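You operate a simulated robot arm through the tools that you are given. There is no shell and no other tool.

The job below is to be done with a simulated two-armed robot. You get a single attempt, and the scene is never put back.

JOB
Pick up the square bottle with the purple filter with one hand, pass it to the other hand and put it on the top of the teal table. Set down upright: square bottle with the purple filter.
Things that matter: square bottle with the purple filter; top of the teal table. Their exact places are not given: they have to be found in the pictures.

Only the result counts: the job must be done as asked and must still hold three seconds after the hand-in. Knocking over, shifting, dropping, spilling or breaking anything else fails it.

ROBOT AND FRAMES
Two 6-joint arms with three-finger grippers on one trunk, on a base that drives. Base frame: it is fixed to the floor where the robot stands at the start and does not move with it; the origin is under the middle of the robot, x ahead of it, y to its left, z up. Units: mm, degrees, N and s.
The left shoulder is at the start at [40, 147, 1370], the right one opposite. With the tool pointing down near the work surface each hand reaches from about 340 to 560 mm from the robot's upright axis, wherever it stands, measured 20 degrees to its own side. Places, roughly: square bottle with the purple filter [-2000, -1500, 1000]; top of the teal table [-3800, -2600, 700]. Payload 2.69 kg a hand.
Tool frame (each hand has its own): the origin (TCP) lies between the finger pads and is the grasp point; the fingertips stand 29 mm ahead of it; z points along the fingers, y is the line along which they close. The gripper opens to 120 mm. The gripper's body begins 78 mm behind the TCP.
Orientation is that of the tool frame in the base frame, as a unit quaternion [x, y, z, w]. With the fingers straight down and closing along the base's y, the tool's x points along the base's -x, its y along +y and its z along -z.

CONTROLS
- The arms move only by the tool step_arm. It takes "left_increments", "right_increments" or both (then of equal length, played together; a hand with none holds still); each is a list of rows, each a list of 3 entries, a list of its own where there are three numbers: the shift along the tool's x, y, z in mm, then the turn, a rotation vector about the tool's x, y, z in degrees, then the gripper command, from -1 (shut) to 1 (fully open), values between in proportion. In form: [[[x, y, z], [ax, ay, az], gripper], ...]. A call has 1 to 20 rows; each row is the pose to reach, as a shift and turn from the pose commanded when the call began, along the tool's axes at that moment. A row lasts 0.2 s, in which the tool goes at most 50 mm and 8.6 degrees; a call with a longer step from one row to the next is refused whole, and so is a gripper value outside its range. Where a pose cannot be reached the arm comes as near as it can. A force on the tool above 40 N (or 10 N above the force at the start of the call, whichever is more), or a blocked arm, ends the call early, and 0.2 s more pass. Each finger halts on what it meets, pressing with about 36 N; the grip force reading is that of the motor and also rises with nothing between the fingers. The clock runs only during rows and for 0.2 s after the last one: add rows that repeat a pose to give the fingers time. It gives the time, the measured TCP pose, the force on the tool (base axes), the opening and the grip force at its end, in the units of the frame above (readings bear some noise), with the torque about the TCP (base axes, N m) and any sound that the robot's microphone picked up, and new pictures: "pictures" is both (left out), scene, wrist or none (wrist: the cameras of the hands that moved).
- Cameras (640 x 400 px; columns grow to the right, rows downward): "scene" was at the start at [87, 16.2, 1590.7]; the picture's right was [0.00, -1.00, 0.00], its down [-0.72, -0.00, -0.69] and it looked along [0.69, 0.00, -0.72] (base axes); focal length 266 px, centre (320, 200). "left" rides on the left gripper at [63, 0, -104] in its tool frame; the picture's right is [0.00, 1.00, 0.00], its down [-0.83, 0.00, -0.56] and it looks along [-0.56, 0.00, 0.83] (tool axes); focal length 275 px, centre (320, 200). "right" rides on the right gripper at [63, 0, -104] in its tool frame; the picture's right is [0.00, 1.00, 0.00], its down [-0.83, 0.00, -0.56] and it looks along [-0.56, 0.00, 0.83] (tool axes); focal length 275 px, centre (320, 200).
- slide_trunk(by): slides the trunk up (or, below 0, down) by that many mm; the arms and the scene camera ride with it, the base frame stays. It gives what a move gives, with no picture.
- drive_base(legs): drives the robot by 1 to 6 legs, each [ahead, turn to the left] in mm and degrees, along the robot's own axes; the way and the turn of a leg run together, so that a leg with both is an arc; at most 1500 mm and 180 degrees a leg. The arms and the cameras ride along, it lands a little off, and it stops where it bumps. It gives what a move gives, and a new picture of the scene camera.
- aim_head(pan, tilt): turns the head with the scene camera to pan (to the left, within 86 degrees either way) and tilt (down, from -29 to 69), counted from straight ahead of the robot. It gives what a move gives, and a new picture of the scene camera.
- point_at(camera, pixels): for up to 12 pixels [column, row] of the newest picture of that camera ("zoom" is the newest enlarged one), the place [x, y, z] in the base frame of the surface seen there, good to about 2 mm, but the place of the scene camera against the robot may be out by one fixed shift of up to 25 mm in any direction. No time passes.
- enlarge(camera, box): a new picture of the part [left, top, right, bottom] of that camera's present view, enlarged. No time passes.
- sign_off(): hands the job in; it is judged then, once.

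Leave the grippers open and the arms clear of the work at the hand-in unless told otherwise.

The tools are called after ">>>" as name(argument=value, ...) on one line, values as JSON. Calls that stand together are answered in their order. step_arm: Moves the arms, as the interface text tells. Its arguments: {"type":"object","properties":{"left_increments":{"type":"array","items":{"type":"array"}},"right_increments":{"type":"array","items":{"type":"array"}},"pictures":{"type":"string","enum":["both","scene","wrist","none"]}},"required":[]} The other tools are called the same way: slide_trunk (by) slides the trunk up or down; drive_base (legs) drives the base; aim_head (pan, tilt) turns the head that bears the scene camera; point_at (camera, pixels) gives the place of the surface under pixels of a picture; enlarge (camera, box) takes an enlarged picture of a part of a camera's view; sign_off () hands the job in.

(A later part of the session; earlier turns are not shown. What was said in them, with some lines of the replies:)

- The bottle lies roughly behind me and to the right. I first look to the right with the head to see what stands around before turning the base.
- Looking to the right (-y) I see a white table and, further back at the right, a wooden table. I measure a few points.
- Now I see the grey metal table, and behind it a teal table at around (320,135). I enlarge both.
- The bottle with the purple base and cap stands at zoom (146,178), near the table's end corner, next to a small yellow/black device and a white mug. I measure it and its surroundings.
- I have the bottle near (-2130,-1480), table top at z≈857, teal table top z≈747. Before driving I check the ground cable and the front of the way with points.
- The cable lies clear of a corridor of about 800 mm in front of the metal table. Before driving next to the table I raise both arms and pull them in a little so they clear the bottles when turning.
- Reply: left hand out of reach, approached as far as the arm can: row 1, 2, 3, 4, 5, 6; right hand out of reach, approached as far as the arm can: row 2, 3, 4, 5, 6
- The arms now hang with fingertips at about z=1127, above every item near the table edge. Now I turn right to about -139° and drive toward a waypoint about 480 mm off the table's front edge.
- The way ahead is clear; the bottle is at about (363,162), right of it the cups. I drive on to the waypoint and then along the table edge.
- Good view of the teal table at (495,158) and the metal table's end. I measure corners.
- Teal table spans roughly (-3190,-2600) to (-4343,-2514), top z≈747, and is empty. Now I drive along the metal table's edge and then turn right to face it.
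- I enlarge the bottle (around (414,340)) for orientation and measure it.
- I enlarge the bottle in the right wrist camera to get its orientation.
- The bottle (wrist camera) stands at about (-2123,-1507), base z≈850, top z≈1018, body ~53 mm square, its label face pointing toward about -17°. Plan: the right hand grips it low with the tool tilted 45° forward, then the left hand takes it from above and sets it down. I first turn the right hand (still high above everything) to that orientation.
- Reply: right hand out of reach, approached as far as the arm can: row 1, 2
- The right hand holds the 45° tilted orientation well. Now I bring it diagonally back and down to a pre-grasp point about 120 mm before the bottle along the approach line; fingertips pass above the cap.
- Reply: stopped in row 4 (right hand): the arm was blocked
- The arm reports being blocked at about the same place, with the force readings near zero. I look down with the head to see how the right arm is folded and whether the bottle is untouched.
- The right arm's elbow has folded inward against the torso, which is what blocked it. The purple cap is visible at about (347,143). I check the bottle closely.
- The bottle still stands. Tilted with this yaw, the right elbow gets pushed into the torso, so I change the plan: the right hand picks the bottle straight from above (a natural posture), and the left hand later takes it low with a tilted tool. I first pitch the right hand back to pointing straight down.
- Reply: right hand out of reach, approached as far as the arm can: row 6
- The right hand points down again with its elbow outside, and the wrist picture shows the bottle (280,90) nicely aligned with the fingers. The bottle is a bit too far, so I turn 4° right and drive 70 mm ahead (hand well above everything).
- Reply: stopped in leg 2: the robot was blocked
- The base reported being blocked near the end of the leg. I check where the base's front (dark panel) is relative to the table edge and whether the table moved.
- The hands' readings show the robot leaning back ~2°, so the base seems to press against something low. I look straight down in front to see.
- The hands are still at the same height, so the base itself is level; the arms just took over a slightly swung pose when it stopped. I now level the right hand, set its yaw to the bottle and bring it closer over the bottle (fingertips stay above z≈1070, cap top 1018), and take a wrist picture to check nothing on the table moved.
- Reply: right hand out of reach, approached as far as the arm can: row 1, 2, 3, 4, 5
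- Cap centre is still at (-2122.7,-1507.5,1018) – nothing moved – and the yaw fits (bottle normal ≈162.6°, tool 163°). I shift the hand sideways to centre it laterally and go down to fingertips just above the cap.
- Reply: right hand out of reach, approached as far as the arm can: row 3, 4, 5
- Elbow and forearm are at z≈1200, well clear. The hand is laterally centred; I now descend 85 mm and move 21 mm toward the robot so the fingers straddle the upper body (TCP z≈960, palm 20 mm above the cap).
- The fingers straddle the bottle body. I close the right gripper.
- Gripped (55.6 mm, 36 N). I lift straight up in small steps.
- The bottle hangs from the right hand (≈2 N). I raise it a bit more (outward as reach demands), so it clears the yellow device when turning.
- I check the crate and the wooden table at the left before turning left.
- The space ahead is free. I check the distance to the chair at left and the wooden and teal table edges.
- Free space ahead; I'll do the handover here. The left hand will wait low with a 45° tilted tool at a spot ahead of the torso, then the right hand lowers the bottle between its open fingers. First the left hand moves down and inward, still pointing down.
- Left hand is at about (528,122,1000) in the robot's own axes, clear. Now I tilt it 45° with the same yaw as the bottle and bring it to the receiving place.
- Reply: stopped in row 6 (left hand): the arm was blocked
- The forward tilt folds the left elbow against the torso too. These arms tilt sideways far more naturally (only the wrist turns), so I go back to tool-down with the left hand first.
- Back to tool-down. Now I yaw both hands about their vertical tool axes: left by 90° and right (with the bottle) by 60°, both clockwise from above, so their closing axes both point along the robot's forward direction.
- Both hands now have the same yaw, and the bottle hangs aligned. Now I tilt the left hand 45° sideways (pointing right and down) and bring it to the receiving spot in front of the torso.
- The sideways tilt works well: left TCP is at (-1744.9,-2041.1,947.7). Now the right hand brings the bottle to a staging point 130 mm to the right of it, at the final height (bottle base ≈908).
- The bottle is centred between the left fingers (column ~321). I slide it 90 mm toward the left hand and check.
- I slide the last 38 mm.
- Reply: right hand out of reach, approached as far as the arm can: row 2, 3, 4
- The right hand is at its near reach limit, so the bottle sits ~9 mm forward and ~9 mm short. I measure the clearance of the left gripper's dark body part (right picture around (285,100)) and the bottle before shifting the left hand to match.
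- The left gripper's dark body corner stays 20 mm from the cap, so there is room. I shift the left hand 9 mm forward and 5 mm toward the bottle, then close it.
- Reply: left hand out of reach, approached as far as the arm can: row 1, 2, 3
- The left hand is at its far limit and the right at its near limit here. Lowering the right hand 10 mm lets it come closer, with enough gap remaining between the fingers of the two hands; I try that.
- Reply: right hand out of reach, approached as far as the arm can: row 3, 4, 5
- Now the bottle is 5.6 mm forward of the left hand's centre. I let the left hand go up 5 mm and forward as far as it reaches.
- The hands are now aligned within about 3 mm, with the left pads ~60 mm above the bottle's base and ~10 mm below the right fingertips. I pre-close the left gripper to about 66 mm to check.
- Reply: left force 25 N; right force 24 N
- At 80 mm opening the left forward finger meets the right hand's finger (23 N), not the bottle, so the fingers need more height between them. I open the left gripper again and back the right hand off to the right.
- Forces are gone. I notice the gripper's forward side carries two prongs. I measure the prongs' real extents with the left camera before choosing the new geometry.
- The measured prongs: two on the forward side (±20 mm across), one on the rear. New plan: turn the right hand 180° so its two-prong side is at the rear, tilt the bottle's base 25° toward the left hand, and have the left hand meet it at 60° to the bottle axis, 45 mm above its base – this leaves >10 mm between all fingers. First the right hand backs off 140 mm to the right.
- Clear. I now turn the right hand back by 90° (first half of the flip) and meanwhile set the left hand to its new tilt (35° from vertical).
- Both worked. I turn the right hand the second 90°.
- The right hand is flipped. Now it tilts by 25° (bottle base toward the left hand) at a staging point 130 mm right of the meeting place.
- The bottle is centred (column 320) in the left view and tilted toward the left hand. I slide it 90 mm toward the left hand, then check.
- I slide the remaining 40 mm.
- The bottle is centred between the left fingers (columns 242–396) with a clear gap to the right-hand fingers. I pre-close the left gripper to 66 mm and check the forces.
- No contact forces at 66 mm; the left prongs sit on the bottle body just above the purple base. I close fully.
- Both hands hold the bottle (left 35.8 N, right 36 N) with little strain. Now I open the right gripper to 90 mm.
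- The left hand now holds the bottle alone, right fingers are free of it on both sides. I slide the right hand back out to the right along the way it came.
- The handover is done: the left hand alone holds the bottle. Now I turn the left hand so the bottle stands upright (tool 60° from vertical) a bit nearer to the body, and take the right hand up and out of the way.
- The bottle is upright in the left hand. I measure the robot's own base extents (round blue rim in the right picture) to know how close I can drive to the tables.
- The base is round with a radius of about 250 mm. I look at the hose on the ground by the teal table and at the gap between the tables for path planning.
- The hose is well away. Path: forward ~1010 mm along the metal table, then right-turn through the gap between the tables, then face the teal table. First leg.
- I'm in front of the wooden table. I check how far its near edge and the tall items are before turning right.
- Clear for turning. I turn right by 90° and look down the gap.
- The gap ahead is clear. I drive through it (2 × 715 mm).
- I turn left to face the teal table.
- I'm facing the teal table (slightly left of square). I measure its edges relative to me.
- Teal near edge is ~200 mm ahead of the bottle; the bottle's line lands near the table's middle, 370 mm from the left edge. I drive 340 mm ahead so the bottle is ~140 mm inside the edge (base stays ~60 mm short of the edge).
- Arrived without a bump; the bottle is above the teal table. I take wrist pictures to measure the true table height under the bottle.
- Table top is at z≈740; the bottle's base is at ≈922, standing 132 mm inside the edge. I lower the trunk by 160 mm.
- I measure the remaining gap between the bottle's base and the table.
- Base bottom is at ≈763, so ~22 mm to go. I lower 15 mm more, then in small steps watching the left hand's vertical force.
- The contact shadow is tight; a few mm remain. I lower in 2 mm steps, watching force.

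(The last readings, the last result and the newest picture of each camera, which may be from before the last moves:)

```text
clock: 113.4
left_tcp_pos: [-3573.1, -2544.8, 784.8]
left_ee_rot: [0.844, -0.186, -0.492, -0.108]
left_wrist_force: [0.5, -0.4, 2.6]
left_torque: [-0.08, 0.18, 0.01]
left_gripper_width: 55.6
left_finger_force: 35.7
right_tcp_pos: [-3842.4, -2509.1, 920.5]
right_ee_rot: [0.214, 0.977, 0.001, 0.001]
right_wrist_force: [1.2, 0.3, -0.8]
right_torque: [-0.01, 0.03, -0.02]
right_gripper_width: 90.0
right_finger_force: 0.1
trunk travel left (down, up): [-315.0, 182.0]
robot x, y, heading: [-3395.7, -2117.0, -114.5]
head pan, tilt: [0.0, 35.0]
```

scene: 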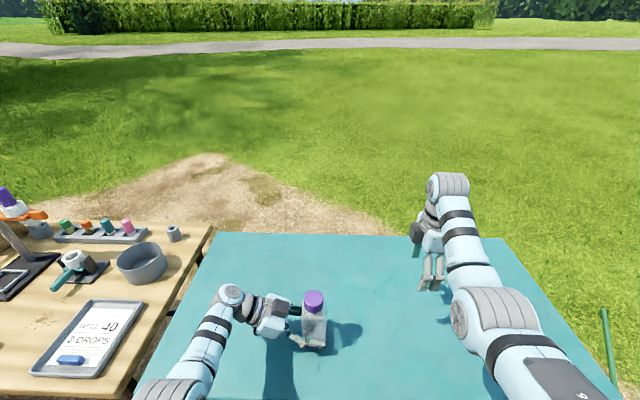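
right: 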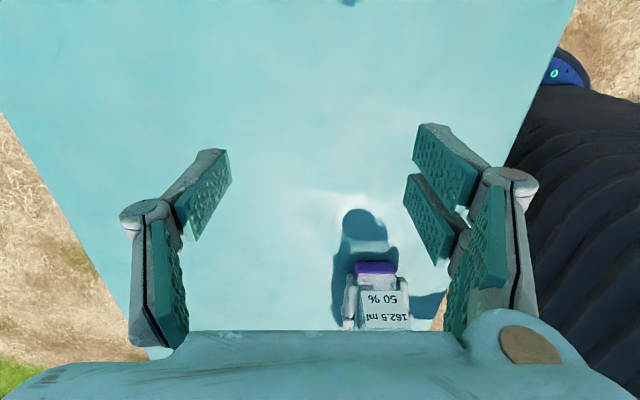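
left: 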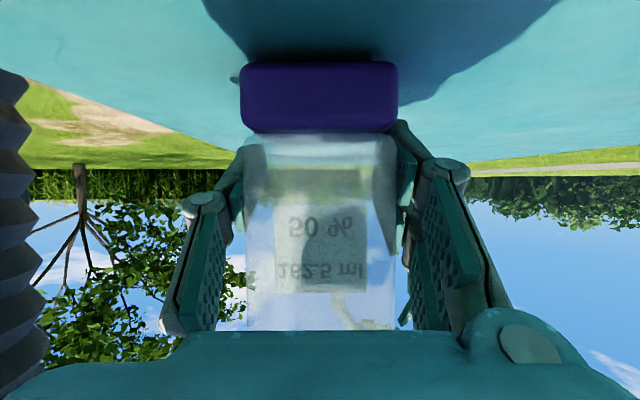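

Contact: the vertical force turned from -2 N to +2.6 N, so the bottle stands on the table. I open the left gripper gently.

>>> step_arm(left_increments=[[[0, 0, 0], [0, 0, 0], -0.04], [[0, 0, 0], [0, 0, 0], 0.0], [[0, 0, 0], [0, 0, 0], 0.1], [[0, 0, 0], [0, 0, 0], 0.3], [[0, 0, 0], [0, 0, 0], 0.6], [[0, 0, 0], [0, 0, 0], 0.8], [[0, 0, 0], [0, 0, 0], 0.8]], pictures="both")

>>> enlarge(camera="right", box=[290, 200, 460, 330])

```text
clock: 115.0
left_tcp_pos: [-3571.8, -2545.4, 784.0]
left_ee_rot: [0.844, -0.186, -0.491, -0.11]
left_wrist_force: [0.1, -0.3, -0.4]
left_torque: [-0.01, 0.0, 0.02]
left_gripper_width: 108.1
left_finger_force: 0.1
right_tcp_pos: [-3843.3, -2508.4, 919.3]
right_ee_rot: [0.216, 0.976, 0.002, 0.0]
right_wrist_force: [0.3, 0.1, 0.6]
right_torque: [0.0, 0.03, 0.0]
right_gripper_width: 89.9
right_finger_force: 0.0
trunk travel left (down, up): [-315.0, 182.0]
robot x, y, heading: [-3393.2, -2121.2, -114.5]
head pan, tilt: [0.0, 35.0]
```

scene: 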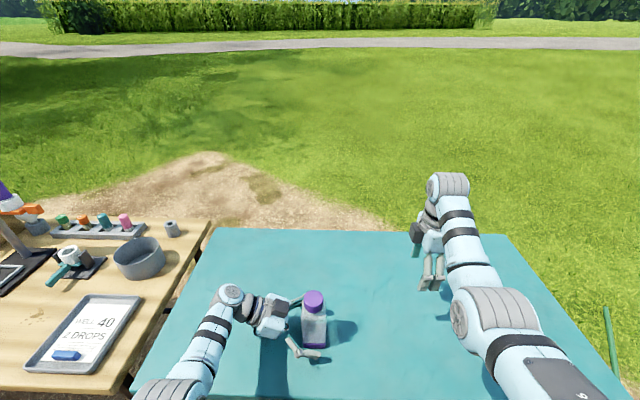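
left: 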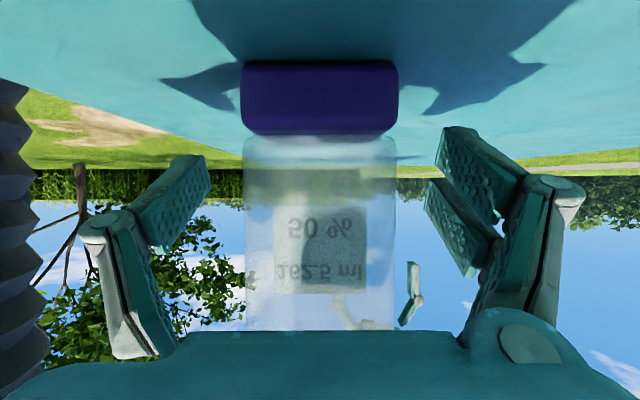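

```text
3.08 times, centred on (375, 265) of right
```

zoom: 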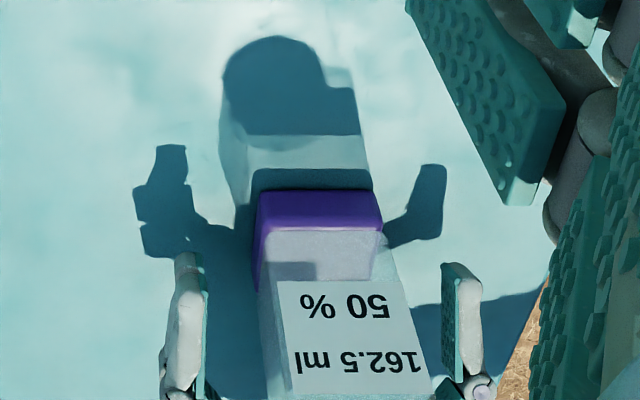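

The bottle stands free and upright between the open left fingers. I withdraw the left hand straight back along its own axis (left and up).

>>> step_arm(left_increments=[[[0, 0, -12], [0, 0, 0], 0.8], [[0, 0, -30], [0, 0, 0], 0.8], [[0, 0, -55], [0, 0, 0], 0.8], [[0, 0, -80], [0, 0, 0], 0.8], [[0, 0, -110], [0, 0, 0], 0.8], [[0, 0, -140], [0, 0, 0], 0.8], [[0, 0, -140], [0, 0, 0], 0.8]], pictures="both")

```text
clock: 116.6
left_tcp_pos: [-3463.8, -2597.4, 850.8]
left_ee_rot: [0.844, -0.185, -0.492, -0.109]
left_wrist_force: [0.1, -0.2, -0.7]
left_torque: [0.01, 0.0, 0.0]
left_gripper_width: 107.7
left_finger_force: 0.0
right_tcp_pos: [-3843.2, -2509.5, 919.0]
right_ee_rot: [0.216, 0.976, 0.002, 0.001]
right_wrist_force: [-0.6, -0.1, 0.5]
right_torque: [0.01, -0.02, -0.01]
right_gripper_width: 90.1
right_finger_force: 0.0
trunk travel left (down, up): [-315.0, 182.0]
robot x, y, heading: [-3392.1, -2118.4, -114.8]
head pan, tilt: [0.0, 35.0]
```

scene: 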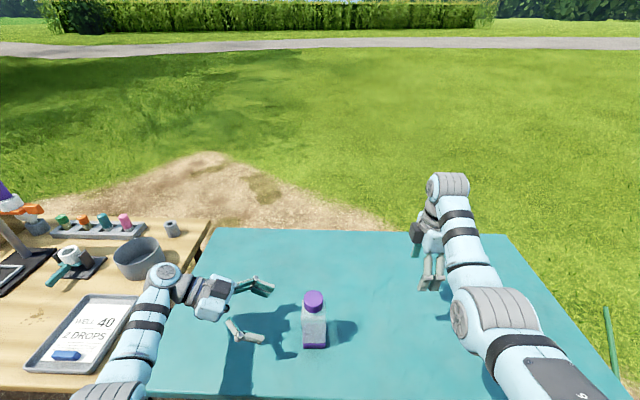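
left: 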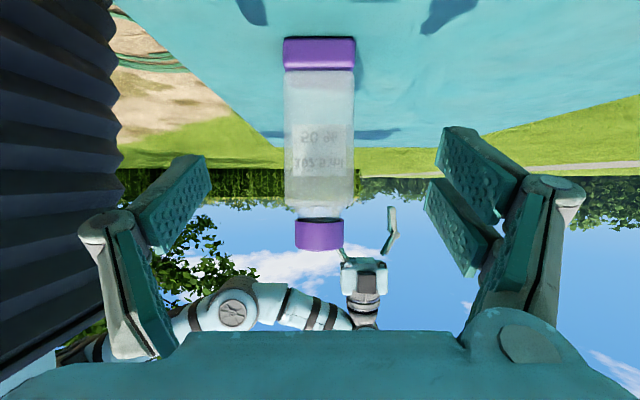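

The bottle stands upright and free at (314,330). I raise the trunk to lift both hands clear, then open both grippers fully.

>>> slide_trunk(by=180)

>>> drive_base(legs=[[-250, 0]])

>>> step_arm(left_increments=[[[0, 0, 0], [0, 0, 0], 1], [[0, 0, 0], [0, 0, 0], 1]], right_increments=[[[0, 0, 0], [0, 0, 0], 1], [[0, 0, 0], [0, 0, 0], 1]], pictures="both")

```text
clock: 118.6
left_tcp_pos: [-3463.9, -2598.2, 1032.5]
left_ee_rot: [0.844, -0.185, -0.492, -0.108]
left_wrist_force: [0.2, 0.0, -0.3]
left_torque: [0.0, 0.03, 0.0]
left_gripper_width: 108.0
left_finger_force: 0.1
right_tcp_pos: [-3843.2, -2508.3, 1099.4]
right_ee_rot: [0.216, 0.976, 0.002, 0.001]
right_wrist_force: [-0.9, 0.2, 0.9]
right_torque: [0.02, 0.0, 0.0]
right_gripper_width: 90.0
right_finger_force: 0.0
trunk travel left (down, up): [-495.0, 2.0]
robot x, y, heading: [-3396.5, -2118.9, -114.4]
head pan, tilt: [0.0, 35.0]
```

```text
clock: 120.5
left_tcp_pos: [-3359.0, -2369.7, 1030.2]
left_ee_rot: [0.845, -0.183, -0.491, -0.109]
left_wrist_force: [0.5, 0.0, -0.6]
left_torque: [-0.02, 0.01, -0.02]
left_gripper_width: 107.8
left_finger_force: 0.0
right_tcp_pos: [-3738.4, -2283.2, 1096.9]
right_ee_rot: [0.214, 0.977, 0.004, 0.001]
right_wrist_force: [0.3, -1.5, 0.0]
right_torque: [0.04, 0.01, -0.01]
right_gripper_width: 90.1
right_finger_force: 0.1
trunk travel left (down, up): [-495.0, 2.0]
robot x, y, heading: [-3286.5, -1887.4, -114.4]
head pan, tilt: [0.0, 35.0]
```

scene: 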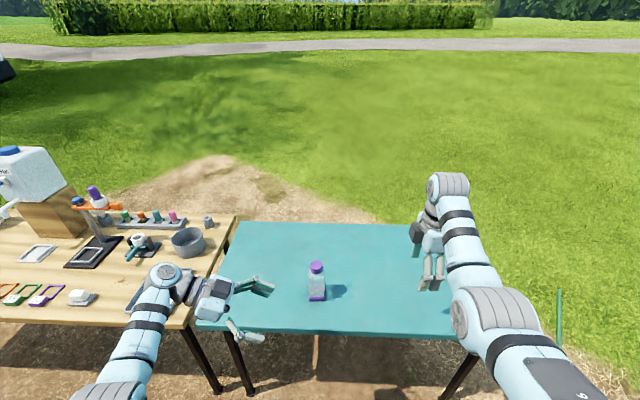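

```text
clock: 121.1
left_tcp_pos: [-3357.2, -2368.4, 1030.4]
left_ee_rot: [0.844, -0.184, -0.492, -0.109]
left_wrist_force: [-0.3, -0.6, 0.2]
left_torque: [0.0, 0.02, 0.02]
left_gripper_width: 120.0
left_finger_force: 0.0
right_tcp_pos: [-3738.2, -2280.9, 1098.7]
right_ee_rot: [0.215, 0.977, 0.002, 0.001]
right_wrist_force: [-0.6, -0.5, 0.0]
right_torque: [0.03, 0.01, -0.01]
right_gripper_width: 120.0
right_finger_force: 0.1
trunk travel left (down, up): [-495.0, 2.0]
robot x, y, heading: [-3283.9, -1890.4, -114.7]
head pan, tilt: [0.0, 35.0]
```

scene: 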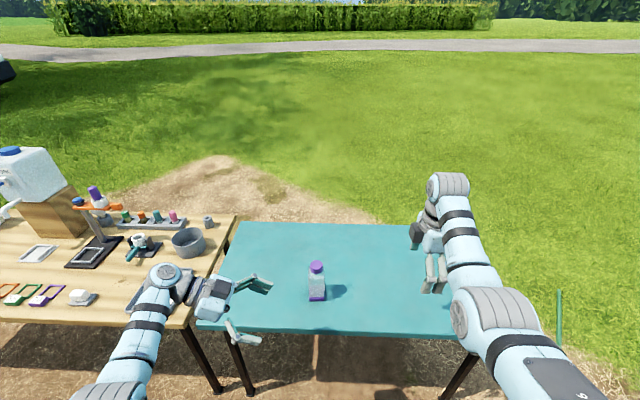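
right: 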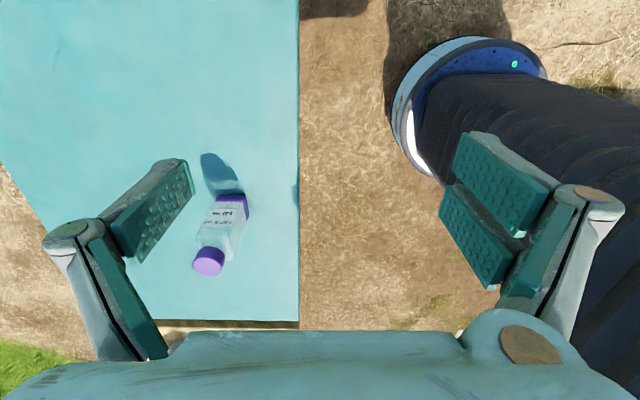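
left: 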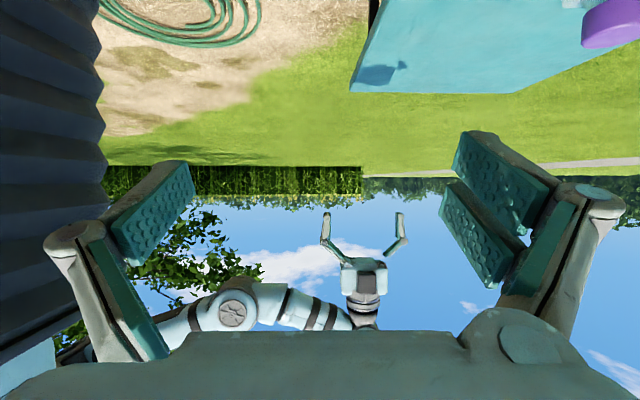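

The bottle stands alone on the teal table at (317,282). A last enlarged check of it and of the surroundings before handing in.

>>> enlarge(camera="scene", box=[260, 240, 380, 320])

>>> point_at(camera="right", pixels=[[208, 263], [230, 200], [225, 212]])

>>> aim_head(pan=-86, tilt=30)

```text
5.00 times, centred on (320, 280) of scene
```

zoom: 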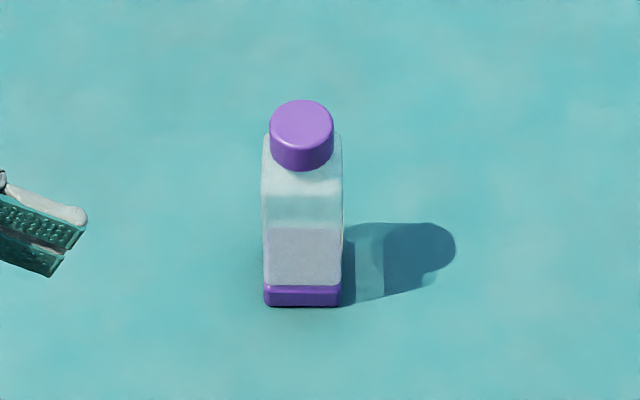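

```text
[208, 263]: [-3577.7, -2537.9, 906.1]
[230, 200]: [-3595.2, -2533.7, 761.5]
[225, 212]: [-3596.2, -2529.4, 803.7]
```

```text
clock: 122.7
left_tcp_pos: [-3356.0, -2367.2, 1032.0]
left_ee_rot: [0.844, -0.185, -0.492, -0.109]
left_wrist_force: [0.4, 0.1, -0.1]
left_torque: [-0.04, -0.03, -0.05]
left_gripper_width: 120.1
left_finger_force: 0.0
right_tcp_pos: [-3735.8, -2279.7, 1100.0]
right_ee_rot: [0.215, 0.977, 0.002, 0.001]
right_wrist_force: [0.3, -0.5, -0.2]
right_torque: [0.03, 0.01, 0.02]
right_gripper_width: 119.9
right_finger_force: 0.0
trunk travel left (down, up): [-495.0, 2.0]
robot x, y, heading: [-3282.9, -1892.5, -114.6]
head pan, tilt: [-85.9, 30.0]
```

scene: 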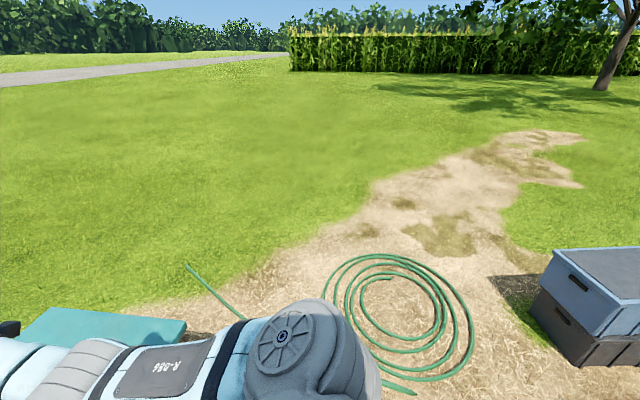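

The bottle stands upright on the teal table, with its cap top at z≈906 and its base on the 740 surface, well inside the edges. Both grippers are open and clear of it, and I saw nothing else disturbed along the way. I hand the job in.

>>> sign_off()

```text
The job is handed in.
```

The square bottle with the purple filter is standing upright on the teal table, about 130 mm in from the near edge. I have handed the job in, and no verdict has come back.

- **Pick-up:** the right hand lifted the bottle off the metal table from above.
- **Handover:** the bottle passed to the left hand in mid-air in front of the robot. On the first try the left fingers met the right hand's fingers, so I opened them again, backed off and re-angled both hands. The second try went cleanly.
- **Placement:** the left hand lowered the bottle until it touched the table, then let go. The last pictures show it standing free and upright.
- **Other objects:**
  - While driving up to the bottle, the base reported being blocked right at the end of a 70 mm move. I never found out why. The bottle was still in the same spot right after, and the mug and the yellow device beside it were still standing.
  - I saw nothing else knocked or shifted in any of the pictures. I did not take a last look at the metal table before handing in.

Both grippers were left open and both arms are clear of the bottle.
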